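You operate a simulated robot arm through the tools that you are given. There is no shell and no other tool. Be economical: measure what you need, move in short steps, check, and stop when the job is done.

Carry out the task below with a simulated robot arm. There is one attempt and no reset: what you move stays moved.

Task
Close the lower drawer under the warm plate. Fetch the slim square mould and set it on the paper strip at the end of the belt. Put one of the tall round chocolates from the top of the island bench on the shelf by the plugs. Take the yellow scraper from the top of the island bench and leave it on the yellow sheet. Open the middle drawer under the trays, take the teal bar from the top of the island bench and put it in the inside of the middle drawer under the trays, then shut the trays. Fetch the small green tray and set it on the third shelf from the bottom of the tall black shelves. Do these in any order.

It is judged by the outcome, as a careful person would: the job done as asked, and still so three seconds after it is handed in. It fails if anything else is knocked over, pushed out of place, dropped, spilled or broken. Flat cloth is picked up by pressing the open fingertips on it (5 to 10 N) and closing them slowly along it; thin cloth reads only 2 to 8 mm in the jaws.

Robot
A 7-joint arm with a two-finger gripper on a trunk, on a base that drives. Base frame: it is fixed to the floor where the robot stands at the start and does not move with it; the origin is under the middle of the robot, x ahead of it, y to its left, z up. Units: m, degrees, N and s.
With the tool pointing down near the work surface it reaches from about 0.16 to 0.7 m from the robot's upright axis, wherever it stands. Its first joint turns from -166.0 to 166.0 degrees. Places, roughly: inside of the middle drawer under the trays [1.1, 0.1, 0.4]; lower drawer under the warm plate [0.5, 0.2, 0.6]; middle drawer under the trays [1.1, 0, 0.5]; paper strip at the end of the belt [-2.4, -2.6, 1]; shelf by the plugs [-3.3, -3.2, 0.6]; slim square mould (13x6x3 cm) [1.6, -1.1, 0.5]; small green tray [-0.75, -1.5, 0.75]; tall round chocolate (3x3x3 cm) [-0.8, -0.9, 0.8]; tall round chocolate (4x4x3 cm) [-0.5, -1.1, 0.8]; teal bar [-1, -1, 0.75]; third shelf of the tall black shelves [-1.8, -6.1, 1]; yellow scraper (11x8x3 cm) [-0.7, -1, 0.8]; yellow sheet (19x15x1 cm) [-1.1, -0.8, 0.8]. Payload 1.71 kg.
The TCP is the grasp point between the finger pads, 0.02 m short of the fingertips. In the tool frame z runs along the fingers and y along their closing line. Largest opening 0.096 m; the body of the gripper starts 0.113 m behind the TCP.
Orientation is that of the tool frame in the base frame, as a unit quaternion [x, y, z, w]. With the fingers straight down and closing along the base's y, the tool's x points along the base's -x, its y along +y and its z along -z.

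Tools
- The arm moves only by the tool move_arm. Its argument "moves" is a list of rows, each a list of 7 numbers: the shift along the tool's x, y, z in units of 40 mm (1.0 is 40 mm), then the turn, a rotation vector about the tool's x, y, z in units of 4 degrees (1.0 is 4 degrees), then the gripper command, from -1 (fully open) to 1 (shut), values between in proportion. In form: [[dx, dy, dz, ax, ay, az, claw], ...]. A call has 1 to 8 rows; each row shifts and turns the commanded pose from where the row before left it, along the tool's axes as they then stand. A call with a number of a shift or a turn outside -1 to 1 is refused whole. Each row takes 0.2 s and may step no farther than 0.05 m and 8.6 degrees from the row before; otherwise, or with a gripper value out of range, the whole call is refused. Where a pose cannot be reached the arm comes as near as it can. A force on the tool above 40 N (or 10 N above the force at the start of the call, whichever is more), or a blocked arm, ends the call early, and 0.2 s more pass. Each finger travels about 0.153 m/s and halts on what it meets, pressing with about 33 N; the grip force reading is that of the motor and also rises with nothing between the fingers. The clock runs only during rows and for 0.2 s after the last one: add rows that do not move to give the fingers time. The reply holds the time, the measured pose of the TCP, the force on the tool along the base axes, the opening and the grip force, in the units named above and with some noise, with the torque about the TCP (base axes, N m) and any sound that the robot's microphone picked up.
- Cameras (640 x 400 px; columns grow to the right, rows downward): "scene" is now at [0.0096, 0.1087, 1.5542]; the picture's right is [-0.72, -0.69, 0.01], its down [-0.62, 0.64, -0.46] and it looks along [0.31, -0.34, -0.89] (base axes); focal length 214 px, centre (320, 200). "wrist" rides on the gripper at [0.066, 0.014, -0.145] in the tool frame; the picture's right is [-0.21, 0.98, 0.00], its down [-0.88, -0.18, -0.45] and it looks along [-0.44, -0.09, 0.90] (tool axes); focal length 275 px, centre (320, 200). There is no depth. A picture from a camera that has moved, and an enlarged one, comes with that camera's place and axes in the base frame and with its lens.
- grab_frame(camera): a new picture of that camera. No time passes.
- raise_lower(by): slides the trunk up (or, below 0, down) by that many m; the arm and the scene camera ride with it, the base frame stays. It gives what a move gives, with no picture.
- drive_base(legs): drives the robot by 1 to 6 legs, each [ahead, turn to the left] in m and degrees, along the robot's own axes; the way and the turn of a leg run together, so that a leg with both is an arc; at most 1.5 m and 180 degrees a leg. The arm and the cameras ride along, it lands a little off, and it stops where it bumps. It gives what a move gives.
- pan_tilt(pan, tilt): turns the head with the scene camera to pan (to the left, within 155 degrees either way) and tilt (down, from -29 to 69), counted from straight ahead of the robot. It gives what a move gives.
- enlarge(camera, box): a new picture of the part [left, top, right, bottom] of that camera's present view, enlarged. No time passes.
- finish_job(): hands the job in; it is judged then, once.

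Work in short steps. Places have to be worked out from the pictures, the camera data and where the tool is seen: move nearer, look again, correct. Check each grasp and each placing, and mend what went wrong. You have 196 turns and 174 pictures in all, those below and enlarged ones among them. Open the gripper and draw the arm clear of the work before you hand the job in, unless the task says otherwise; then end with one line.

The tools are called after ">>>" by a JSON object that holds its "name" and its "arguments". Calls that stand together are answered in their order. move_arm: Moves the arm, as the interface text tells. Its arguments: {"type":"object","properties":{"moves":{"type":"array"}},"required":["moves"]} The other tools are called the same way: raise_lower (by) slides the trunk up or down; drive_base (legs) drives the base; pan_tilt (pan, tilt) turns the head that bears the scene camera; grab_frame (camera) takes a picture; enlarge (camera, box) takes an enlarged picture of a part of a camera's view; finish_job () hands the job in.

At the start:

```text
clock: 0.0
eef_pos: [0.2842, -0.3767, 1.113]
orientation: [0.0, 1.0, 0.0, 0.0]
contact_force: [-0.8, 0.1, 0.5]
torque: [-0.01, -0.03, 0.01]
opening: 0.0959
grip_force: 0.1
trunk travel left (down, up): [-0.175, 0.211]
robot x, y, heading: [0.0061, -0.0023, -0.4]
head pan, tilt: [-46.3, 61.8]
```

scene: 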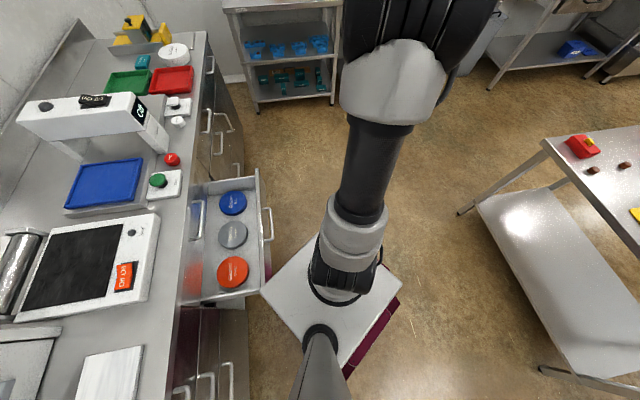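
wrist: 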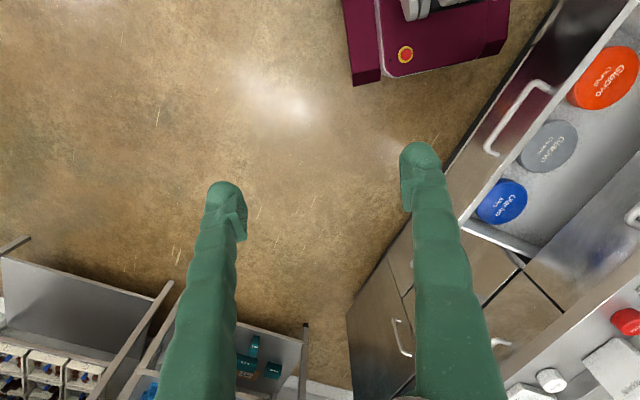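

I start by looking round to learn the layout: first ahead at the counter.

>>> {"name": "pan_tilt", "arguments": {"pan": 0, "tilt": 45}}

>>> {"name": "grab_frame", "arguments": {"camera": "scene"}}

>>> {"name": "pan_tilt", "arguments": {"pan": -50, "tilt": 30}}

>>> {"name": "grab_frame", "arguments": {"camera": "scene"}}

>>> {"name": "pan_tilt", "arguments": {"pan": -120, "tilt": 30}}

>>> {"name": "grab_frame", "arguments": {"camera": "scene"}}

```text
clock: 1.1
eef_pos: [0.2672, -0.3777, 1.1177]
orientation: [0.0, 1.0, -0.001, 0.007]
contact_force: [-0.7, 0.7, 0.1]
torque: [-0.01, 0.0, 0.02]
opening: 0.0958
grip_force: 0.1
trunk travel left (down, up): [-0.175, 0.211]
robot x, y, heading: [-0.0009, -0.0021, -0.1]
head pan, tilt: [0.0, 45.0]
```

```text
171 pictures are left
camera scene: at [0.0468, 0.1552, 1.5751], right [0.0, -1.0, 0.0], down [-0.72, 0.0, -0.7], along [0.7, 0.0, -0.72], focal length 214 px, centre (320, 200)
```

scene: 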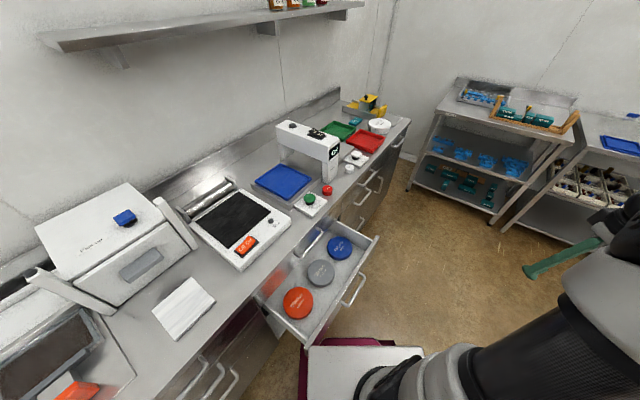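

```text
clock: 2.3
eef_pos: [0.2677, -0.3766, 1.116]
orientation: [0.0, 1.0, -0.001, 0.008]
contact_force: [0.2, 0.0, -0.6]
torque: [-0.01, 0.04, 0.03]
opening: 0.096
grip_force: 0.1
trunk travel left (down, up): [-0.175, 0.211]
robot x, y, heading: [-0.001, -0.0018, 0.0]
head pan, tilt: [-50.0, 30.0]
```

```text
170 pictures are left
camera scene: at [0.0239, 0.0861, 1.5981], right [-0.77, -0.64, 0.01], down [-0.34, 0.38, -0.86], along [0.55, -0.66, -0.51], focal length 214 px, centre (320, 200)
```

scene: 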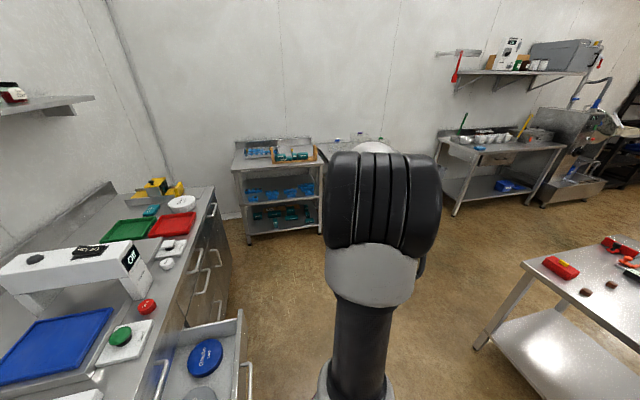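

```text
clock: 3.7
eef_pos: [0.2677, -0.3761, 1.1169]
orientation: [-0.001, 1.0, -0.001, 0.007]
contact_force: [0.0, -0.3, 0.6]
torque: [-0.01, -0.03, 0.01]
opening: 0.0962
grip_force: 0.1
trunk travel left (down, up): [-0.175, 0.211]
robot x, y, heading: [-0.0001, 0.0022, -0.1]
head pan, tilt: [-120.0, 30.0]
```

```text
169 pictures are left
camera scene: at [-0.0794, 0.077, 1.5998], right [-0.87, 0.5, 0.01], down [0.24, 0.43, -0.87], along [-0.44, -0.75, -0.49], focal length 214 px, centre (320, 200)
```

scene: 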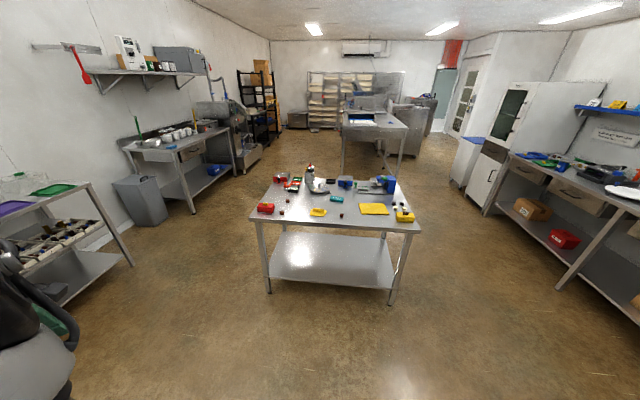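

The open drawer sticks out along (-0.6,-0.8) from a counter running at about -37 deg. I back off and come round to face the counter square on (heading about 53 deg), in front of that drawer.

>>> {"name": "drive_base", "arguments": {"legs": [[-0.25, 0], [0, -48], [0.53, 0], [0, 101]]}}

>>> {"name": "pan_tilt", "arguments": {"pan": 0, "tilt": 50}}

>>> {"name": "grab_frame", "arguments": {"camera": "scene"}}

>>> {"name": "grab_frame", "arguments": {"camera": "wrist"}}

```text
clock: 15.9
eef_pos: [0.5505, -0.4148, 1.1158]
orientation: [-0.419, 0.908, 0.002, 0.008]
contact_force: [-0.5, 0.5, -0.6]
torque: [-0.01, 0.01, 0.01]
opening: 0.0961
grip_force: 0.0
trunk travel left (down, up): [-0.175, 0.211]
robot x, y, heading: [0.0938, -0.3773, 49.6]
head pan, tilt: [-120.0, 30.0]
```

```text
clock: 17.9
eef_pos: [0.5404, -0.4284, 1.1218]
orientation: [-0.42, 0.907, 0.005, 0.014]
contact_force: [-0.3, -0.5, -0.1]
torque: [0.01, 0.01, 0.01]
opening: 0.096
grip_force: 0.1
trunk travel left (down, up): [-0.175, 0.211]
robot x, y, heading: [0.093, -0.3763, 49.6]
head pan, tilt: [0.0, 50.0]
```

```text
168 pictures are left
camera scene: at [0.0042, -0.245, 1.5683], right [0.76, -0.65, 0.0], down [-0.5, -0.59, -0.63], along [0.41, 0.48, -0.78], focal length 214 px, centre (320, 200)
```

scene: 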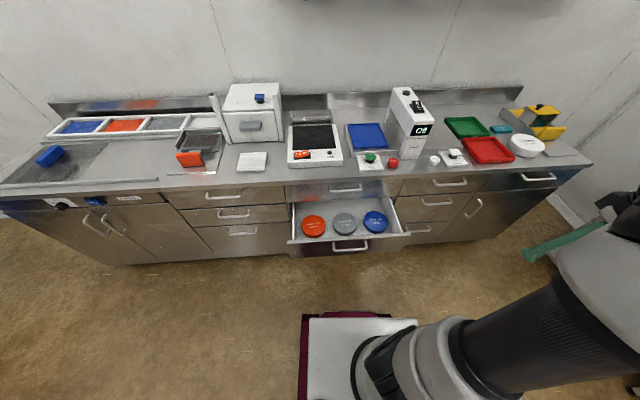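

```text
167 pictures are left
camera wrist: at [0.4834, -0.4725, 1.2636], right [-0.61, 0.79, 0.0], down [0.7, 0.54, 0.47], along [0.37, 0.29, -0.88], focal length 275 px, centre (320, 200)
```

wrist: 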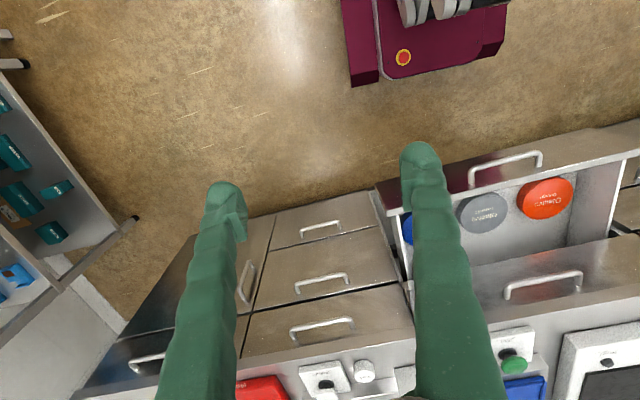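

The lower drawer is open straight in front of me (front panel about u=0.30, v=0.28 along the counter normal). I swing the tool from straight down to horizontal-forward while bringing it to the middle.

>>> {"name": "move_arm", "arguments": {"moves": [[-0.6, 0.7, 0, 0, -1, 0, 1], [-0.6, 0.7, 0.04, 0, -1, 0, 1], [-0.59, 0.7, 0.08, 0, -1, 0, 1], [-0.59, 0.7, 0.12, 0, -1, 0, 1], [-0.58, 0.7, 0.17, 0, -1, 0, 1], [-0.56, 0.7, 0.2, 0, -1, 0, 1], [-0.55, 0.7, 0.24, 0, -1, 0, 1], [-0.53, 0.7, 0.28, 0, -1, 0, 1]]}}

>>> {"name": "move_arm", "arguments": {"moves": [[0, 0.4, 0, 0, -1, 0, 1], [0, 0.4, 0, 0, -1, 0, 1], [0, 0.4, 0, 0, -1, 0, 1], [0, 0.4, 0, 0, -1, 0, 1], [0, 0.4, 0, 0, -1, 0, 1], [0, 0.4, 0, 0, -1, 0, 1], [0, 0.4, 0, 0, -1, 0, 1], [0, 0.4, 0, 0, -1, 0, 1]]}}

>>> {"name": "move_arm", "arguments": {"moves": [[0, 0, 0, 0, -1, 0, 1], [0, 0, 0, 0, -1, 0, 1], [0, 0, 0, 0, -1, 0, 1], [0, 0, 0, 0, -1, 0, 1], [0, 0, 0, 0, -1, 0, 1], [0, 0, 0, 0, -1, 0, 1], [0, 0, 0, 0, 0, 0, 1]]}}

>>> {"name": "raise_lower", "arguments": {"by": -0.17}}

>>> {"name": "drive_base", "arguments": {"legs": [[0, 4]]}}

>>> {"name": "grab_frame", "arguments": {"camera": "scene"}}

```text
clock: 19.7
eef_pos: [0.4901, -0.1365, 1.1258]
orientation: [-0.402, 0.868, 0.122, 0.264]
contact_force: [0.6, 1.0, 1.3]
torque: [0.0, -0.01, -0.02]
opening: 0.0
grip_force: 29.2
trunk travel left (down, up): [-0.175, 0.211]
robot x, y, heading: [0.094, -0.3785, 49.5]
head pan, tilt: [0.0, 50.0]
```

```text
clock: 21.5
eef_pos: [0.4318, -0.0207, 1.1623]
orientation: [-0.352, 0.763, 0.226, 0.493]
contact_force: [0.2, -0.3, -0.3]
torque: [-0.02, 0.01, 0.01]
opening: 0.0
grip_force: 29.5
out of reach, approached as far as the arm can: row 6, 7, 8
trunk travel left (down, up): [-0.175, 0.211]
robot x, y, heading: [0.0952, -0.3792, 49.7]
head pan, tilt: [0.0, 50.0]
```

```text
clock: 23.1
eef_pos: [0.4788, -0.0073, 1.1971]
orientation: [-0.321, 0.679, 0.281, 0.597]
contact_force: [-0.1, -0.3, -0.2]
torque: [0.0, -0.01, 0.01]
opening: 0.0001
grip_force: 29.1
out of reach, approached as far as the arm can: row 1, 2, 3, 4, 5, 6
trunk travel left (down, up): [-0.175, 0.211]
robot x, y, heading: [0.0937, -0.3786, 49.8]
head pan, tilt: [0.0, 50.0]
```

```text
clock: 25.0
eef_pos: [0.4782, -0.0084, 1.0264]
orientation: [-0.321, 0.68, 0.281, 0.597]
contact_force: [-1.0, -0.3, 0.2]
torque: [0.02, -0.03, 0.03]
opening: 0.0
grip_force: 29.6
trunk travel left (down, up): [-0.005, 0.381]
robot x, y, heading: [0.0964, -0.3765, 49.7]
head pan, tilt: [0.0, 50.0]
```

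```text
clock: 25.9
eef_pos: [0.4522, 0.0179, 1.0274]
orientation: [-0.343, 0.668, 0.301, 0.587]
contact_force: [-0.6, -1.0, 0.4]
torque: [0.0, 0.02, 0.02]
opening: 0.0
grip_force: 29.8
trunk travel left (down, up): [-0.005, 0.381]
robot x, y, heading: [0.0938, -0.3794, 53.9]
head pan, tilt: [0.0, 50.0]
```

```text
166 pictures are left
camera scene: at [-0.0068, -0.2541, 1.3983], right [0.81, -0.59, 0.0], down [-0.46, -0.63, -0.63], along [0.37, 0.51, -0.78], focal length 214 px, centre (320, 200)
```

scene: 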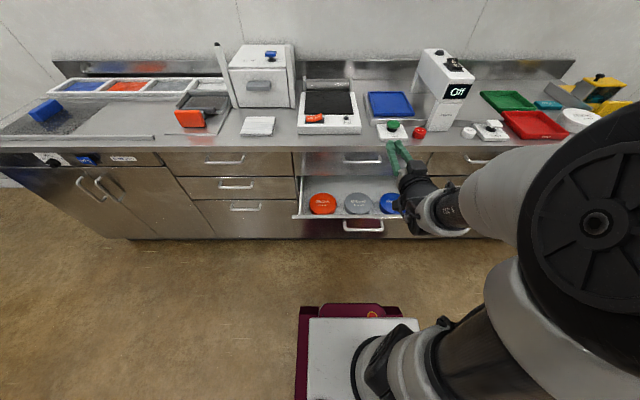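

Tool is nearly horizontal. I back off 0.16 m and pitch to about 50 deg, then go down to the drawer front.

>>> {"name": "move_arm", "arguments": {"moves": [[0.06, 0, -0.5, 0, 1, 0, 1], [0.1, 0, -0.49, 0, 1, 0, 1], [0.13, 0, -0.48, 0, 1, 0, 1], [0.16, 0, -0.47, 0, 1, 0, 1], [0.2, 0, -0.46, 0, 1, 0, 1], [0.23, 0, -0.45, 0, 1, 0, 1], [0.26, 0, -0.43, 0, 1, 0, 1], [0.29, 0, -0.41, 0, 1, 0, 1]]}}

>>> {"name": "move_arm", "arguments": {"moves": [[0.78, 0, 0.62, 0, 0, 0, 1], [0.78, 0, 0.62, 0, 0, 0, 1], [0.78, 0, 0.62, 0, 0, 0, 1], [0.78, 0, 0.62, 0, 0, 0, 1], [0.78, 0, 0.62, 0, 0, 0, 1], [0.78, 0, 0.62, 0, 0, 0, 1]]}}

>>> {"name": "grab_frame", "arguments": {"camera": "scene"}}

```text
clock: 27.0
eef_pos: [0.373, -0.0331, 0.9585]
orientation: [-0.413, 0.781, 0.296, 0.363]
contact_force: [-1.1, 0.7, -0.8]
torque: [-0.04, -0.06, -0.12]
opening: 0.0001
grip_force: 29.6
out of reach, approached as far as the arm can: row 1
trunk travel left (down, up): [-0.005, 0.381]
robot x, y, heading: [0.0959, -0.3764, 53.8]
head pan, tilt: [0.0, 50.0]
stopped in row 5: the arm was blocked; the commanded pose is now the measured one
```

```text
clock: 28.4
eef_pos: [0.4477, 0.0085, 0.7676]
orientation: [-0.369, 0.797, 0.266, 0.397]
contact_force: [0.2, -0.5, 0.7]
torque: [0.01, 0.0, 0.0]
opening: 0.0
grip_force: 28.9
out of reach, approached as far as the arm can: row 1, 2, 3, 4, 5
trunk travel left (down, up): [-0.005, 0.381]
robot x, y, heading: [0.0922, -0.38, 53.9]
head pan, tilt: [0.0, 50.0]
```

```text
165 pictures are left
camera scene: at [-0.0069, -0.254, 1.3982], right [0.81, -0.59, 0.0], down [-0.46, -0.63, -0.63], along [0.37, 0.51, -0.78], focal length 214 px, centre (320, 200)
```

scene: 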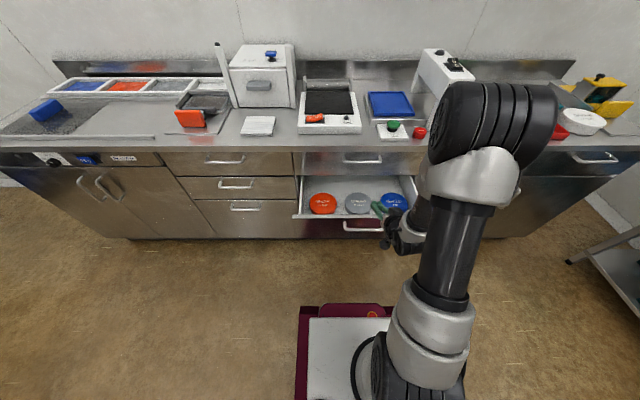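

The fingers are above the drawer front. I back the base 0.14 m, lower the tool beside the front, and will push by driving forward.

>>> {"name": "drive_base", "arguments": {"legs": [[-0.14, 0]]}}

>>> {"name": "move_arm", "arguments": {"moves": [[0.84, 0, 0.54, 0, 0, 0, 1], [0.84, 0, 0.54, 0, 0, 0, 1], [0.84, 0, 0.54, 0, 0, 0, 1], [0.42, 0, 0.27, 0, 0, 0, 1], [0, 0, 0, 0, 0, 0, 1]]}}

>>> {"name": "grab_frame", "arguments": {"camera": "scene"}}

>>> {"name": "grab_frame", "arguments": {"camera": "wrist"}}

```text
clock: 29.8
eef_pos: [0.369, -0.1029, 0.7641]
orientation: [-0.369, 0.799, 0.265, 0.394]
contact_force: [0.6, 0.8, 0.2]
torque: [0.0, -0.01, -0.03]
opening: 0.0
grip_force: 29.5
trunk travel left (down, up): [-0.005, 0.381]
robot x, y, heading: [0.0098, -0.4932, 53.8]
head pan, tilt: [0.0, 50.0]
```

```text
clock: 31.0
eef_pos: [0.351, -0.1037, 0.6432]
orientation: [-0.368, 0.794, 0.271, 0.401]
contact_force: [0.1, -1.0, -0.6]
torque: [0.02, 0.0, -0.02]
opening: 0.0
grip_force: 29.5
out of reach, approached as far as the arm can: row 1, 4
trunk travel left (down, up): [-0.005, 0.381]
robot x, y, heading: [0.0096, -0.4888, 53.6]
head pan, tilt: [0.0, 50.0]
```

```text
164 pictures are left
camera scene: at [-0.0913, -0.3699, 1.3983], right [0.81, -0.59, 0.0], down [-0.46, -0.63, -0.63], along [0.37, 0.51, -0.78], focal length 214 px, centre (320, 200)
```

scene: 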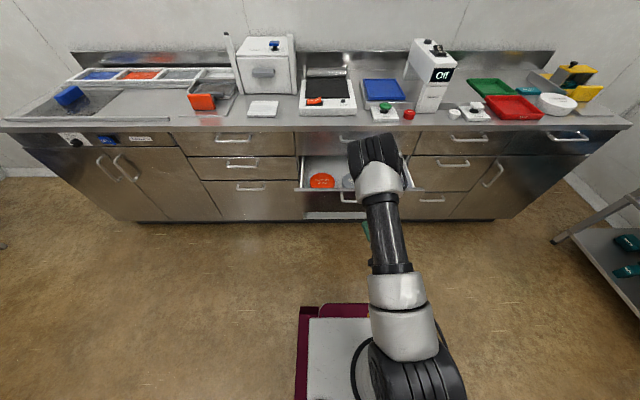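

```text
163 pictures are left
camera wrist: at [0.2482, -0.2247, 0.667], right [-0.7, 0.65, 0.3], down [0.31, -0.11, 0.94], along [0.64, 0.75, -0.13], focal length 275 px, centre (320, 200)
```

wrist: 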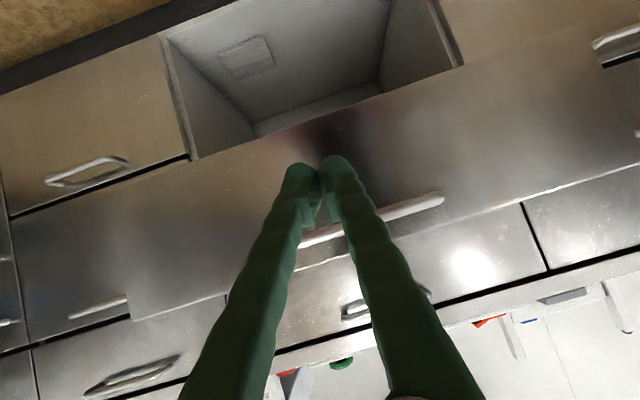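

The fingertips point just below the handle of the open drawer's front (panel z 0.54-0.71). I lower 2.5 cm more and drive forward to meet and push it.

>>> {"name": "move_arm", "arguments": {"moves": [[0.52, 0, 0.34, 0, 0, 0, 1], [0, 0, 0, 0, 0, 0, 1]]}}

>>> {"name": "drive_base", "arguments": {"legs": [[0.16, 0]]}}

>>> {"name": "grab_frame", "arguments": {"camera": "wrist"}}

```text
clock: 31.6
eef_pos: [0.3543, -0.0966, 0.6377]
orientation: [-0.368, 0.794, 0.271, 0.401]
contact_force: [-0.4, -0.1, 0.1]
torque: [0.0, 0.0, 0.03]
opening: 0.0
grip_force: 29.4
out of reach, approached as far as the arm can: row 1
trunk travel left (down, up): [-0.005, 0.381]
robot x, y, heading: [0.0096, -0.4947, 53.9]
head pan, tilt: [0.0, 50.0]
```

```text
clock: 33.1
eef_pos: [0.4551, 0.0361, 0.6361]
orientation: [-0.366, 0.795, 0.27, 0.401]
contact_force: [0.0, 0.2, 0.4]
torque: [0.02, 0.01, 0.01]
opening: 0.0
grip_force: 29.7
trunk travel left (down, up): [-0.005, 0.381]
robot x, y, heading: [0.1089, -0.3612, 53.4]
head pan, tilt: [0.0, 50.0]
```

```text
162 pictures are left
camera wrist: at [0.3534, -0.085, 0.6619], right [-0.7, 0.65, 0.3], down [0.31, -0.11, 0.94], along [0.65, 0.75, -0.13], focal length 275 px, centre (320, 200)
```

wrist: 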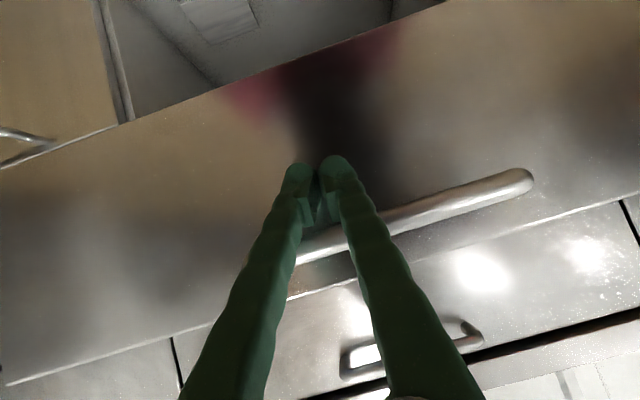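

Tip is near the panel, no contact yet. I drive on gently to push.

>>> {"name": "drive_base", "arguments": {"legs": [[0.1, 0]]}}

>>> {"name": "grab_frame", "arguments": {"camera": "wrist"}}

>>> {"name": "grab_frame", "arguments": {"camera": "scene"}}

```text
clock: 34.3
eef_pos: [0.5096, 0.1092, 0.6461]
orientation: [-0.365, 0.791, 0.273, 0.407]
contact_force: [0.4, 0.3, -0.5]
torque: [0.0, -0.01, -0.01]
opening: 0.0
grip_force: 30.2
trunk travel left (down, up): [-0.005, 0.381]
robot x, y, heading: [0.1693, -0.2814, 53.4]
head pan, tilt: [0.0, 50.0]
```

```text
161 pictures are left
camera wrist: at [0.4079, -0.012, 0.6679], right [-0.7, 0.65, 0.31], down [0.3, -0.12, 0.95], along [0.65, 0.75, -0.11], focal length 275 px, centre (320, 200)
```

wrist: 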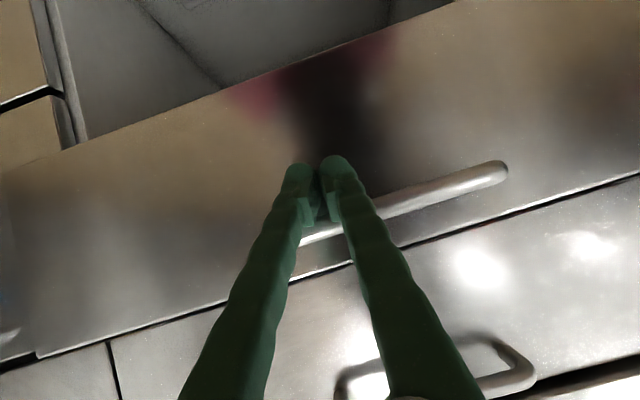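

```text
160 pictures are left
camera scene: at [0.0679, -0.1543, 1.3983], right [0.8, -0.6, 0.0], down [-0.46, -0.62, -0.63], along [0.38, 0.51, -0.78], focal length 214 px, centre (320, 200)
```

scene: 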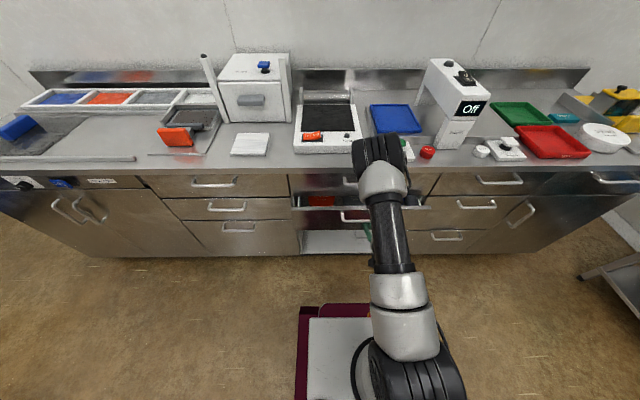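

The drawer is sliding in. I push on with short drives.

>>> {"name": "drive_base", "arguments": {"legs": [[0.07, 0]]}}

>>> {"name": "grab_frame", "arguments": {"camera": "wrist"}}

>>> {"name": "grab_frame", "arguments": {"camera": "scene"}}

```text
clock: 35.3
eef_pos: [0.5453, 0.1577, 0.6526]
orientation: [-0.364, 0.789, 0.274, 0.411]
contact_force: [-11.7, -11.0, -21.4]
torque: [-0.23, -0.24, 0.26]
opening: 0.0002
grip_force: 29.1
trunk travel left (down, up): [-0.005, 0.381]
robot x, y, heading: [0.2125, -0.2185, 53.4]
head pan, tilt: [0.0, 50.0]
```

```text
159 pictures are left
camera wrist: at [0.4434, 0.0361, 0.6731], right [-0.7, 0.64, 0.31], down [0.3, -0.13, 0.95], along [0.65, 0.75, -0.1], focal length 275 px, centre (320, 200)
```

wrist: 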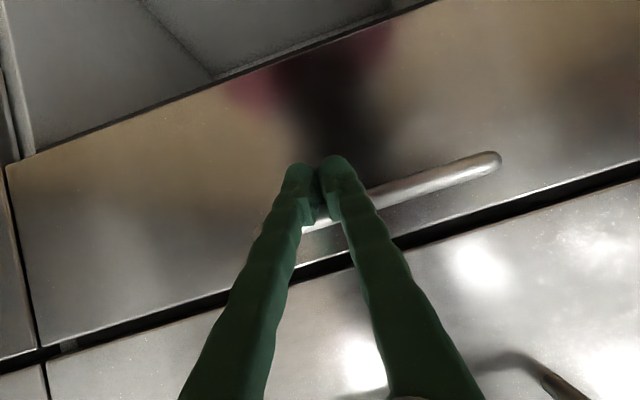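

```text
158 pictures are left
camera scene: at [0.1106, -0.0967, 1.3982], right [0.8, -0.6, 0.0], down [-0.46, -0.62, -0.63], along [0.38, 0.51, -0.78], focal length 214 px, centre (320, 200)
```

scene: 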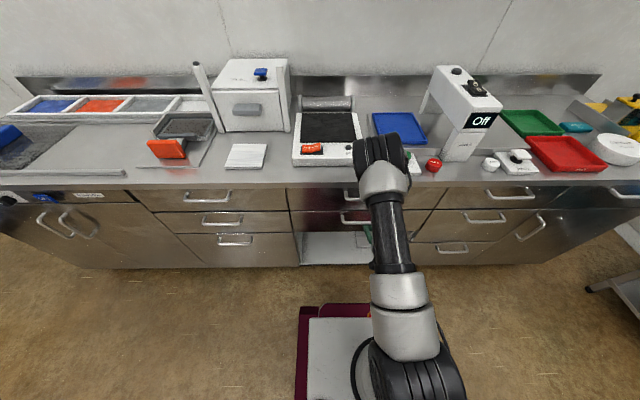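

The drawer is home (27 N stop, front flush with its neighbour). I back away and shift along the counter to face the middle drawer under the trays.

>>> {"name": "drive_base", "arguments": {"legs": [[-0.36, 0], [0, -90], [0.45, 0], [0, 90]]}}

>>> {"name": "move_arm", "arguments": {"moves": [[0, 0, 0, 0, 0, 1, -1], [0, 0, 0, 0, 0, 1, -1], [0, 0, 0, 0, 0, 1, -1], [0, 0, 0, 0, 0, 1, -1], [0, 0, 0, 0, 0, 1, -1], [0, 0, 0, 0, 0, 1, -1], [0, 0, 0, 0, 0, 1, -1], [0, 0, 0, 0, 0, 1, -1]]}}

>>> {"name": "grab_frame", "arguments": {"camera": "scene"}}

>>> {"name": "grab_frame", "arguments": {"camera": "wrist"}}

```text
clock: 36.0
eef_pos: [0.5352, 0.1427, 0.6542]
orientation: [-0.373, 0.782, 0.277, 0.415]
contact_force: [-1.6, -2.5, -101.0]
torque: [-1.33, 0.15, -0.25]
opening: 0.0
grip_force: 29.0
trunk travel left (down, up): [-0.005, 0.381]
robot x, y, heading: [0.2111, -0.2247, 53.6]
head pan, tilt: [0.0, 50.0]
stopped in leg 1: the force on the tool passed its limit at 57 N (the readings are from after the stop); the commanded pose is now the measured one
```

```text
clock: 37.4
eef_pos: [0.5315, 0.1335, 0.6403]
orientation: [-0.228, 0.846, 0.334, 0.347]
contact_force: [5.5, -5.9, -99.6]
torque: [-3.47, -1.5, 0.5]
opening: 0.0605
grip_force: 0.0
out of reach, approached as far as the arm can: row 1
trunk travel left (down, up): [-0.005, 0.381]
robot x, y, heading: [0.2108, -0.2214, 53.6]
head pan, tilt: [0.0, 50.0]
stopped in row 6: the force on the tool passed its limit at 114 N (the readings are from after the stop); the commanded pose is now the measured one
```

```text
157 pictures are left
camera scene: at [0.1132, -0.095, 1.3982], right [0.8, -0.6, 0.0], down [-0.47, -0.63, -0.63], along [0.37, 0.5, -0.78], focal length 214 px, centre (320, 200)
```

scene: 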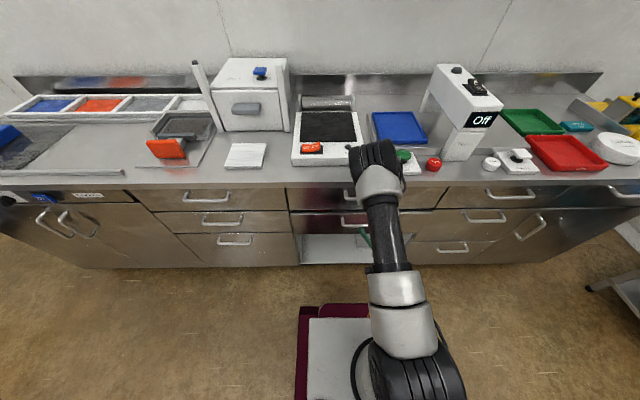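

```text
156 pictures are left
camera wrist: at [0.4177, 0.027, 0.6739], right [-0.47, 0.69, 0.55], down [0.49, -0.31, 0.81], along [0.73, 0.66, -0.19], focal length 275 px, centre (320, 200)
```

wrist: 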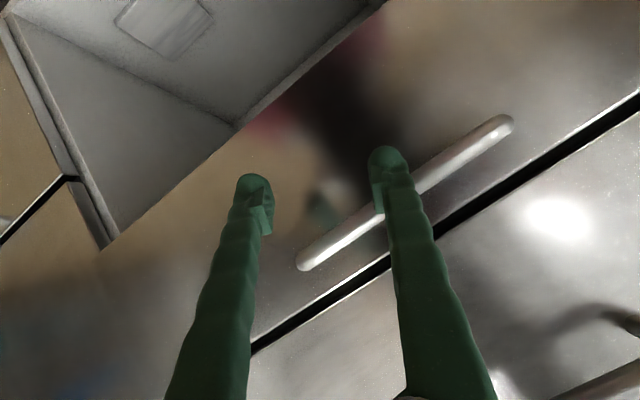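

The finger is jammed under the handle of that drawer (force down on the tool). I ease the tool down a little, then straight back out.

>>> {"name": "move_arm", "arguments": {"moves": [[0.3, -0.16, 0.21, 0, 0, 0, -0.25], [0.3, -0.16, 0.21, 0, 0, 0, -0.25]]}}

>>> {"name": "grab_frame", "arguments": {"camera": "wrist"}}

```text
clock: 38.0
eef_pos: [0.5284, 0.1297, 0.616]
orientation: [-0.221, 0.843, 0.34, 0.352]
contact_force: [-1.0, -0.1, -0.4]
torque: [-0.03, -0.01, -0.02]
opening: 0.06
grip_force: 0.0
out of reach, approached as far as the arm can: row 1
trunk travel left (down, up): [-0.005, 0.381]
robot x, y, heading: [0.2088, -0.2216, 53.6]
head pan, tilt: [0.0, 50.0]
```

```text
155 pictures are left
camera wrist: at [0.4127, 0.024, 0.6487], right [-0.47, 0.68, 0.56], down [0.49, -0.33, 0.81], along [0.74, 0.65, -0.18], focal length 275 px, centre (320, 200)
```

wrist: 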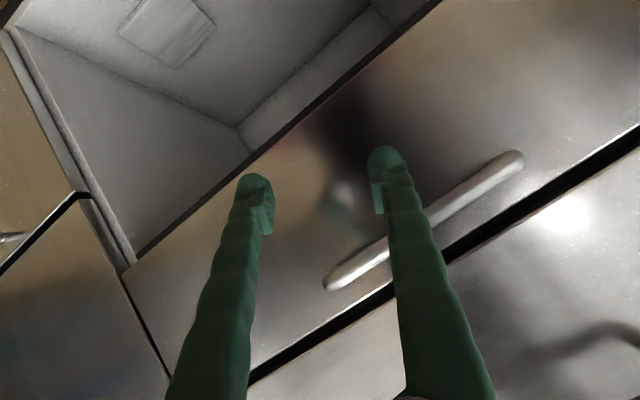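

Free now (no force). Back off and go along the counter.

>>> {"name": "drive_base", "arguments": {"legs": [[-0.36, 0]]}}

>>> {"name": "grab_frame", "arguments": {"camera": "scene"}}

```text
clock: 40.4
eef_pos: [0.3135, -0.1596, 0.6156]
orientation: [-0.221, 0.844, 0.339, 0.351]
contact_force: [0.1, -0.3, -0.7]
torque: [0.04, 0.03, 0.0]
opening: 0.0599
grip_force: 0.1
trunk travel left (down, up): [-0.005, 0.381]
robot x, y, heading: [-0.0064, -0.5108, 53.1]
head pan, tilt: [0.0, 50.0]
```

```text
154 pictures are left
camera scene: at [-0.106, -0.3881, 1.3983], right [0.8, -0.6, 0.0], down [-0.46, -0.62, -0.63], along [0.38, 0.51, -0.78], focal length 214 px, centre (320, 200)
```

scene: 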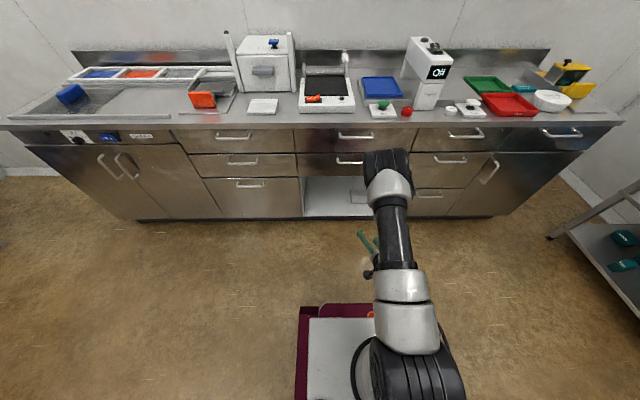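

The drawer is fully shut. I move to the right along the counter and roll the gripper so it closes vertically.

>>> {"name": "drive_base", "arguments": {"legs": [[0, -90], [0.48, 0], [0, 90.5]]}}

>>> {"name": "move_arm", "arguments": {"moves": [[0, 0, 0, 0, 0, 1, -1], [0, 0, 0, 0, 0, 1, -1], [0, 0, 0, 0, 0, 1, -1], [0, 0, 0, 0, 0, 1, -1], [0, 0, 0, 0, 0, 1, -1], [0, 0, 0, 0, 0, 1, -1], [0, 0, 0, 0, 0, 1, -1], [0, 0, 0, 0, 0, 1, -1]]}}

>>> {"name": "move_arm", "arguments": {"moves": [[0, 0, 0, 0, 0, 1, -1], [0, 0, 0, 0, 0, 1, -1], [0, 0, 0, 0, 0, 1, -1], [0, 0, 0, 0, 0, 1, -1], [0, 0, 0, 0, 0, 1, -1], [0, 0, 0, 0, 0, 1, -1], [0, 0, 0, 0, 0, 1, -1], [0, 0, 0, 0, 0, 1, -1]]}}

>>> {"name": "grab_frame", "arguments": {"camera": "scene"}}

>>> {"name": "grab_frame", "arguments": {"camera": "wrist"}}

```text
clock: 52.6
eef_pos: [0.7007, -0.4524, 0.621]
orientation: [-0.23, 0.837, 0.35, 0.352]
contact_force: [-0.2, 0.5, 0.0]
torque: [-0.01, 0.0, 0.0]
opening: 0.0599
grip_force: 0.0
trunk travel left (down, up): [-0.005, 0.381]
robot x, y, heading: [0.3951, -0.8137, 54.5]
head pan, tilt: [0.0, 50.0]
```

```text
clock: 54.5
eef_pos: [0.7023, -0.4532, 0.622]
orientation: [0.009, 0.864, 0.439, 0.246]
contact_force: [0.1, 0.1, -0.6]
torque: [0.01, 0.0, 0.0]
opening: 0.0959
grip_force: 0.0
out of reach, approached as far as the arm can: row 1
trunk travel left (down, up): [-0.005, 0.381]
robot x, y, heading: [0.4004, -0.8146, 54.8]
head pan, tilt: [0.0, 50.0]
```

```text
clock: 56.2
eef_pos: [0.7016, -0.4535, 0.6224]
orientation: [0.247, 0.828, 0.49, 0.115]
contact_force: [-0.9, -0.6, 0.4]
torque: [0.01, 0.02, -0.01]
opening: 0.0961
grip_force: 0.2
trunk travel left (down, up): [-0.005, 0.381]
robot x, y, heading: [0.3987, -0.813, 54.7]
head pan, tilt: [0.0, 50.0]
```

```text
153 pictures are left
camera scene: at [0.2951, -0.6902, 1.3983], right [0.82, -0.58, 0.0], down [-0.45, -0.63, -0.63], along [0.36, 0.51, -0.78], focal length 214 px, centre (320, 200)
```

scene: 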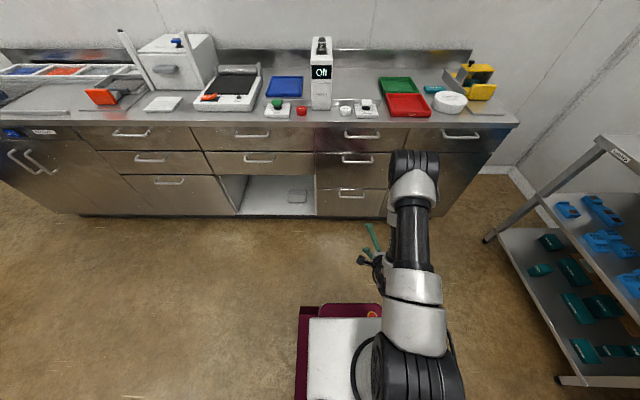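

```text
152 pictures are left
camera wrist: at [0.587, -0.524, 0.7083], right [0.46, 0.28, 0.84], down [0.5, -0.87, 0.01], along [0.73, 0.41, -0.54], focal length 275 px, centre (320, 200)
```

wrist: 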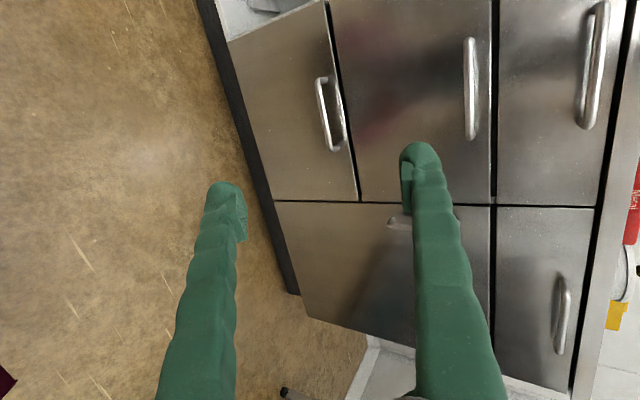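

Rays from both cameras put the middle drawer's handle at about (0.943,-0.111,0.669). The tool is pitched 30 deg down; I level it by 20 deg and rise to handle height.

>>> {"name": "move_arm", "arguments": {"moves": [[0, 0.2, 0, -1, 0, 0, -1], [0, 0.2, 0, -1, 0, 0, -1], [0, 0.2, 0, -1, 0, 0, -1], [0, 0.2, 0, -1, 0, 0, -1], [0, 0.2, 0, -1, 0, 0, -1], [0, 0.2, 0, 0, 0, 0, -1], [0, 0, 0, 0, 0, 0, -1]]}}

>>> {"name": "grab_frame", "arguments": {"camera": "wrist"}}

```text
clock: 57.9
eef_pos: [0.7123, -0.441, 0.6676]
orientation: [0.222, 0.73, 0.626, 0.157]
contact_force: [0.9, -0.2, 0.6]
torque: [0.02, -0.01, 0.03]
opening: 0.0958
grip_force: 0.1
trunk travel left (down, up): [-0.005, 0.381]
robot x, y, heading: [0.3973, -0.812, 54.6]
head pan, tilt: [0.0, 50.0]
```

```text
151 pictures are left
camera wrist: at [0.5844, -0.5289, 0.7081], right [0.3, 0.01, 0.95], down [0.5, -0.85, -0.15], along [0.81, 0.52, -0.26], focal length 275 px, centre (320, 200)
```

wrist: 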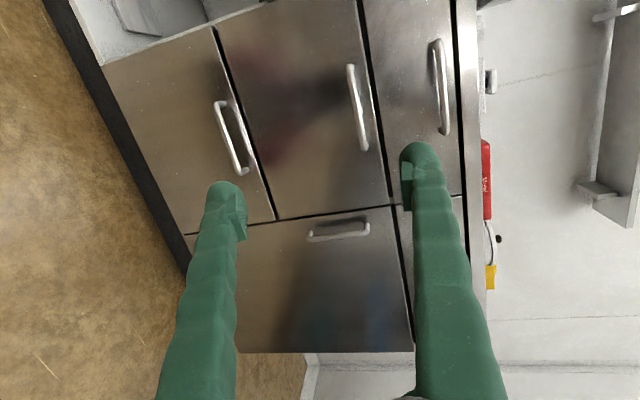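

Handle confirmed at (0.94,-0.11,0.667), straight ahead at the TCP's height. Drive forward 0.33 m, then check.

>>> {"name": "drive_base", "arguments": {"legs": [[0.34, 0]]}}

>>> {"name": "grab_frame", "arguments": {"camera": "wrist"}}

```text
clock: 60.2
eef_pos: [0.9095, -0.1685, 0.6667]
orientation: [0.224, 0.73, 0.626, 0.158]
contact_force: [0.6, -0.4, 0.0]
torque: [-0.01, 0.0, -0.03]
opening: 0.0958
grip_force: 0.0
trunk travel left (down, up): [-0.005, 0.381]
robot x, y, heading: [0.5932, -0.536, 54.4]
head pan, tilt: [0.0, 50.0]
```

```text
150 pictures are left
camera wrist: at [0.7807, -0.2548, 0.7081], right [0.3, 0.01, 0.95], down [0.49, -0.86, -0.15], along [0.82, 0.52, -0.26], focal length 275 px, centre (320, 200)
```

wrist: 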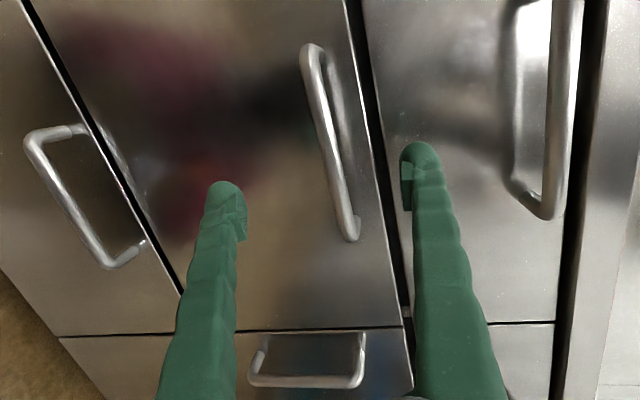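

Handle between the jaws' lines; 6 cm to go. Drive on and close on the bar.

>>> {"name": "drive_base", "arguments": {"legs": [[0.06, 0]]}}

>>> {"name": "move_arm", "arguments": {"moves": [[0, 0, 0, 0, 0, 0, 0], [0, 0, 0, 0, 0, 0, 0.5], [0, 0, 0, 0, 0, 0, 1], [0, 0, 0, 0, 0, 0, 1]]}}

>>> {"name": "grab_frame", "arguments": {"camera": "wrist"}}

```text
clock: 61.2
eef_pos: [0.939, -0.1267, 0.6715]
orientation: [0.223, 0.728, 0.628, 0.158]
contact_force: [0.7, 0.1, 0.3]
torque: [0.02, 0.01, 0.0]
opening: 0.0959
grip_force: 0.0
trunk travel left (down, up): [-0.005, 0.381]
robot x, y, heading: [0.6308, -0.4907, 54.3]
head pan, tilt: [0.0, 50.0]
```

```text
clock: 62.2
eef_pos: [0.931, -0.1316, 0.6684]
orientation: [0.221, 0.736, 0.621, 0.151]
contact_force: [-5.8, -9.4, 31.8]
torque: [0.35, -0.45, 0.17]
opening: 0.0092
grip_force: 34.8
trunk travel left (down, up): [-0.005, 0.381]
robot x, y, heading: [0.6255, -0.4911, 54.5]
head pan, tilt: [0.0, 50.0]
```

```text
149 pictures are left
camera wrist: at [0.8036, -0.2203, 0.713], right [0.31, 0.02, 0.95], down [0.51, -0.85, -0.15], along [0.81, 0.53, -0.28], focal length 275 px, centre (320, 200)
```

wrist: 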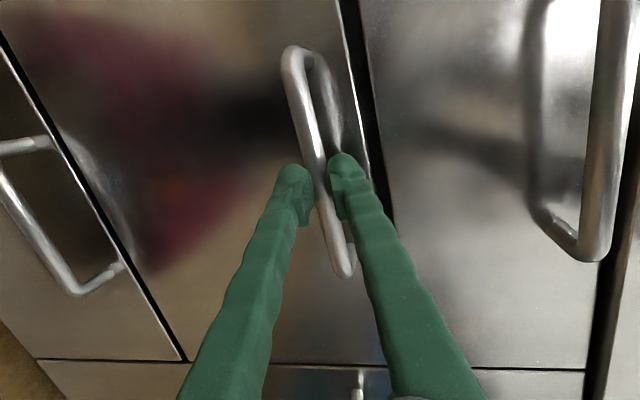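

The bar is gripped (9 mm). Pull by driving backward.

>>> {"name": "drive_base", "arguments": {"legs": [[-0.1, 0]]}}

>>> {"name": "drive_base", "arguments": {"legs": [[-0.17, 0]]}}

>>> {"name": "grab_frame", "arguments": {"camera": "scene"}}

```text
clock: 62.9
eef_pos: [0.9161, -0.1399, 0.6586]
orientation: [0.207, 0.752, 0.61, 0.14]
contact_force: [-0.3, 0.7, -0.1]
torque: [0.0, 0.0, 0.01]
opening: 0.0
grip_force: 29.4
trunk travel left (down, up): [-0.005, 0.381]
robot x, y, heading: [0.6294, -0.4919, 54.2]
head pan, tilt: [0.0, 50.0]
stopped in leg 1: the force on the tool passed its limit at 52 N (the readings are from after the stop); the commanded pose is now the measured one
```

```text
clock: 64.4
eef_pos: [0.8185, -0.284, 0.6619]
orientation: [0.208, 0.75, 0.612, 0.142]
contact_force: [-0.1, -0.2, -0.4]
torque: [0.01, 0.01, 0.03]
opening: 0.0002
grip_force: 29.3
trunk travel left (down, up): [-0.005, 0.381]
robot x, y, heading: [0.5269, -0.6299, 53.9]
head pan, tilt: [0.0, 50.0]
```

```text
148 pictures are left
camera scene: at [0.4226, -0.5115, 1.3985], right [0.81, -0.59, 0.0], down [-0.46, -0.63, -0.63], along [0.37, 0.51, -0.78], focal length 214 px, centre (320, 200)
```

scene: 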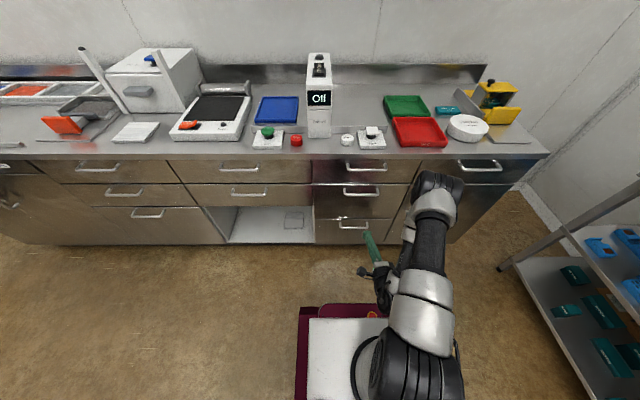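

The grip slipped: only the fingertips had the bar. I open, go back in deeper (TCP v≈0.475) and grip again.

>>> {"name": "move_arm", "arguments": {"moves": [[0, 0.1, 0, -0.5, 0, 0, -1], [0, 0, 0, -0.5, 0, 0, -1], [0, 0, 0, 0, 0, 0, -1], [0, 0, 0, 0, 0, 0, -1]]}}

>>> {"name": "drive_base", "arguments": {"legs": [[0.2, 0]]}}

>>> {"name": "grab_frame", "arguments": {"camera": "wrist"}}

```text
clock: 65.4
eef_pos: [0.8188, -0.2852, 0.6629]
orientation: [0.202, 0.725, 0.642, 0.151]
contact_force: [-0.1, 0.7, 0.4]
torque: [-0.01, 0.01, -0.03]
opening: 0.0958
grip_force: 0.1
out of reach, approached as far as the arm can: row 1
trunk travel left (down, up): [-0.005, 0.381]
robot x, y, heading: [0.5221, -0.6352, 54.0]
head pan, tilt: [0.0, 50.0]
```

```text
clock: 67.1
eef_pos: [0.9368, -0.1224, 0.6624]
orientation: [0.2, 0.725, 0.641, 0.151]
contact_force: [0.1, -0.1, 0.1]
torque: [-0.04, 0.02, 0.0]
opening: 0.096
grip_force: 0.1
trunk travel left (down, up): [-0.005, 0.381]
robot x, y, heading: [0.6421, -0.4736, 54.1]
head pan, tilt: [0.0, 50.0]
```

```text
147 pictures are left
camera wrist: at [0.8108, -0.216, 0.6978], right [0.28, 0.0, 0.96], down [0.54, -0.83, -0.16], along [0.8, 0.56, -0.23], focal length 275 px, centre (320, 200)
```

wrist: 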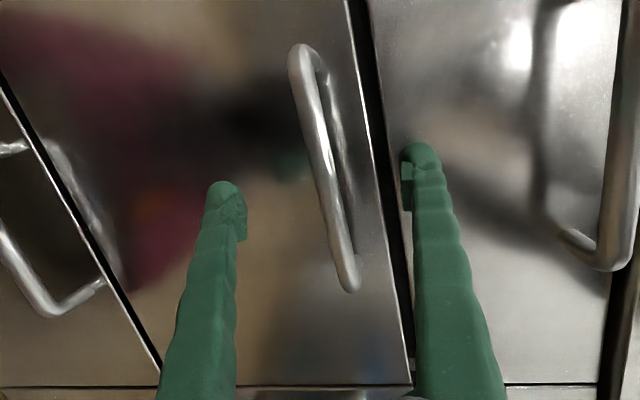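

A further 3 cm, then close slowly and pull with the arm.

>>> {"name": "drive_base", "arguments": {"legs": [[0.03, 0]]}}

>>> {"name": "move_arm", "arguments": {"moves": [[0, 0, 0, 0, 0, 0, 0], [0, 0, 0, 0, 0, 0, 0.5], [0, 0, 0, 0, 0, 0, 1], [0, 0, 0, 0, 0, 0, 1]]}}

>>> {"name": "grab_frame", "arguments": {"camera": "wrist"}}

```text
clock: 68.0
eef_pos: [0.935, -0.0912, 0.6755]
orientation: [0.163, 0.721, 0.66, 0.137]
contact_force: [-0.1, 0.1, -0.5]
torque: [0.04, -0.01, -0.03]
opening: 0.0962
grip_force: 0.1
trunk travel left (down, up): [-0.005, 0.381]
robot x, y, heading: [0.6593, -0.4484, 53.9]
head pan, tilt: [0.0, 50.0]
stopped in leg 1: the force on the tool passed its limit at 401 N (the readings are from after the stop); the commanded pose is now the measured one
```

```text
clock: 68.8
eef_pos: [0.9314, -0.092, 0.6751]
orientation: [0.148, 0.722, 0.661, 0.139]
contact_force: [8.6, -39.3, -67.7]
torque: [1.52, -0.4, 0.34]
opening: 0.0347
grip_force: 35.6
trunk travel left (down, up): [-0.005, 0.381]
robot x, y, heading: [0.6624, -0.448, 53.9]
head pan, tilt: [0.0, 50.0]
stopped in row 3: the force on the tool passed its limit at 42 N (the readings are from after the stop); the commanded pose is now the measured one
```

```text
146 pictures are left
camera wrist: at [0.8129, -0.1965, 0.7017], right [0.22, 0.0, 0.98], down [0.62, -0.77, -0.14], along [0.75, 0.64, -0.17], focal length 275 px, centre (320, 200)
```

wrist: 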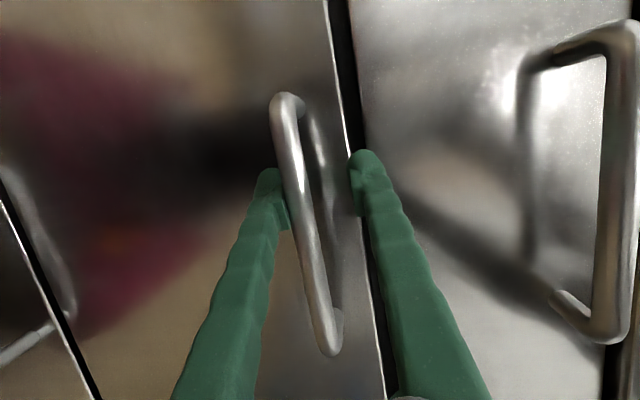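

The lower finger meets the bar first and the jaw is about 1.5 cm too high; I lower it by that and close again.

>>> {"name": "move_arm", "arguments": {"moves": [[0, 0, -0.1, 0, 0, 0, 0], [0, -0.35, 0, 0, 0, 0, 0.1], [0, 0, 0, 0, 0, 0, 0.5], [0, 0, 0, 0, 0, 0, 1], [0, 0, 0, 0, 0, 0, 1]]}}

>>> {"name": "grab_frame", "arguments": {"camera": "wrist"}}

```text
clock: 70.0
eef_pos: [0.9325, -0.0915, 0.6752]
orientation: [0.152, 0.711, 0.671, 0.145]
contact_force: [-17.0, -27.1, -52.7]
torque: [1.76, -0.58, -0.12]
opening: 0.0323
grip_force: 34.5
out of reach, approached as far as the arm can: row 1
trunk travel left (down, up): [-0.005, 0.381]
robot x, y, heading: [0.659, -0.4459, 54.4]
head pan, tilt: [0.0, 50.0]
```

```text
145 pictures are left
camera wrist: at [0.8136, -0.1966, 0.6972], right [0.21, -0.03, 0.98], down [0.61, -0.77, -0.16], along [0.76, 0.63, -0.14], focal length 275 px, centre (320, 200)
```

wrist: 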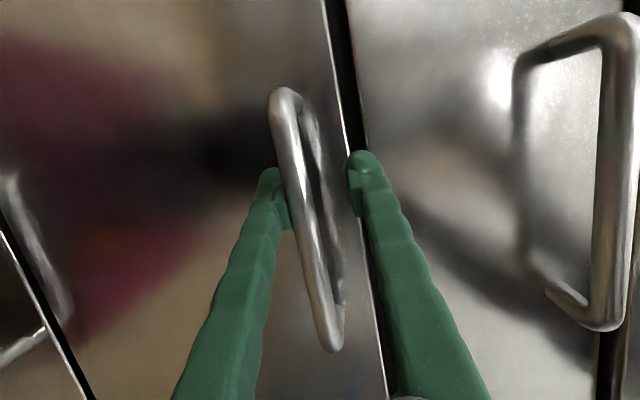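

The arm was pulled up by the finger on the bar; I command it lower again and re-close.

>>> {"name": "move_arm", "arguments": {"moves": [[0, -0.4, 0, 0, 0, 0, 0], [0, 0, 0, 0, 0, 0, 0], [0, 0, 0, 0, 0, 0, 0.2]]}}

>>> {"name": "grab_frame", "arguments": {"camera": "wrist"}}

```text
clock: 70.8
eef_pos: [0.934, -0.0921, 0.6669]
orientation: [0.155, 0.704, 0.678, 0.145]
contact_force: [-5.2, -6.4, 3.3]
torque: [0.23, -0.22, -0.03]
opening: 0.0406
grip_force: 1.8
trunk travel left (down, up): [-0.005, 0.381]
robot x, y, heading: [0.659, -0.4464, 54.1]
head pan, tilt: [0.0, 50.0]
```

```text
144 pictures are left
camera wrist: at [0.8139, -0.197, 0.6862], right [0.21, -0.05, 0.98], down [0.61, -0.77, -0.17], along [0.77, 0.63, -0.13], focal length 275 px, centre (320, 200)
```

wrist: 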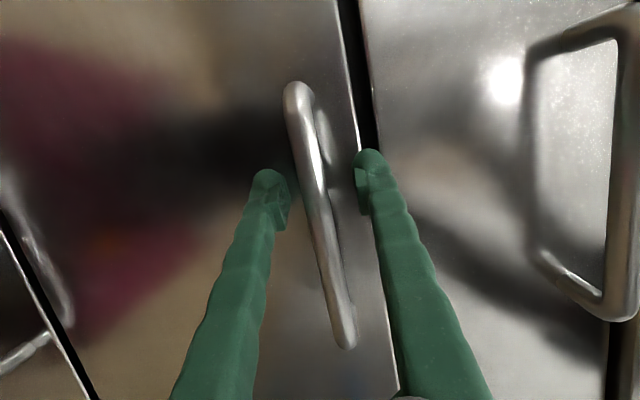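

Bar is centred between the fingers now; close fully.

>>> {"name": "move_arm", "arguments": {"moves": [[0, 0, 0, 0, 0, 0, 0.6], [0, 0, 0, 0, 0, 0, 1], [0, 0, 0, 0, 0, 0, 1]]}}

>>> {"name": "move_arm", "arguments": {"moves": [[0, 0, -0.4, 0, 0, 0, 1], [0, 0, -0.4, 0, 0, 0, 1], [0, 0, -0.4, 0, 0, 0, 1], [0, 0, -0.4, 0, 0, 0, 1]]}}

>>> {"name": "grab_frame", "arguments": {"camera": "wrist"}}

```text
clock: 71.6
eef_pos: [0.9337, -0.0929, 0.666]
orientation: [0.153, 0.704, 0.678, 0.146]
contact_force: [-3.2, -5.9, -2.5]
torque: [0.04, 0.09, 0.05]
opening: 0.0073
grip_force: 34.8
trunk travel left (down, up): [-0.005, 0.381]
robot x, y, heading: [0.6592, -0.4475, 54.2]
head pan, tilt: [0.0, 50.0]
```

```text
clock: 72.0
eef_pos: [0.9339, -0.09, 0.6691]
orientation: [0.139, 0.701, 0.681, 0.158]
contact_force: [-9.2, -51.9, -109.2]
torque: [1.75, -0.15, 0.36]
opening: 0.0143
grip_force: 34.8
trunk travel left (down, up): [-0.005, 0.381]
robot x, y, heading: [0.6582, -0.4459, 54.2]
head pan, tilt: [0.0, 50.0]
stopped in row 1: the force on the tool passed its limit at 55 N (the readings are from after the stop); the commanded pose is now the measured one
```

```text
143 pictures are left
camera wrist: at [0.8138, -0.1969, 0.683], right [0.17, -0.05, 0.98], down [0.62, -0.77, -0.15], along [0.77, 0.64, -0.1], focal length 275 px, centre (320, 200)
```

wrist: 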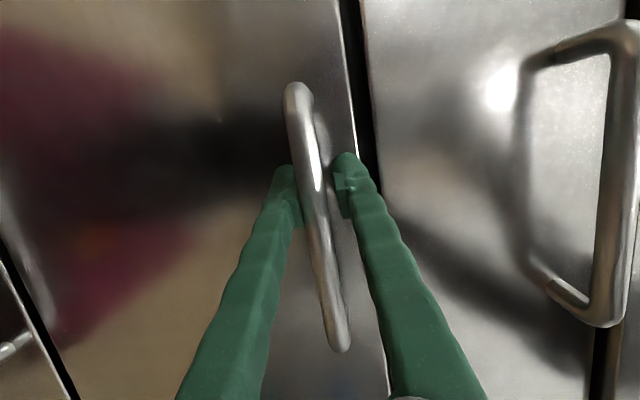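

The small arm pull made the arm push upward (awkward posture). I relieve that by a slight lowering, keep the grip, then pull by the base instead.

>>> {"name": "move_arm", "arguments": {"moves": [[0, -0.2, 0, 0, 0, 0, 1], [0, 0, 0, 0, 0, 0, 1]]}}

>>> {"name": "drive_base", "arguments": {"legs": [[-0.03, 0]]}}

```text
clock: 72.5
eef_pos: [0.9334, -0.0926, 0.6698]
orientation: [0.14, 0.696, 0.687, 0.157]
contact_force: [-12.9, -33.7, -85.2]
torque: [1.33, -0.09, -0.08]
opening: 0.0161
grip_force: 34.7
trunk travel left (down, up): [-0.005, 0.381]
robot x, y, heading: [0.6575, -0.4475, 54.0]
head pan, tilt: [0.0, 50.0]
```

```text
clock: 73.4
eef_pos: [0.9159, -0.115, 0.6681]
orientation: [0.14, 0.697, 0.686, 0.157]
contact_force: [0.4, -0.5, -85.3]
torque: [1.63, -0.17, -0.1]
opening: 0.0112
grip_force: 35.2
trunk travel left (down, up): [-0.005, 0.381]
robot x, y, heading: [0.6443, -0.4714, 54.1]
head pan, tilt: [0.0, 50.0]
```

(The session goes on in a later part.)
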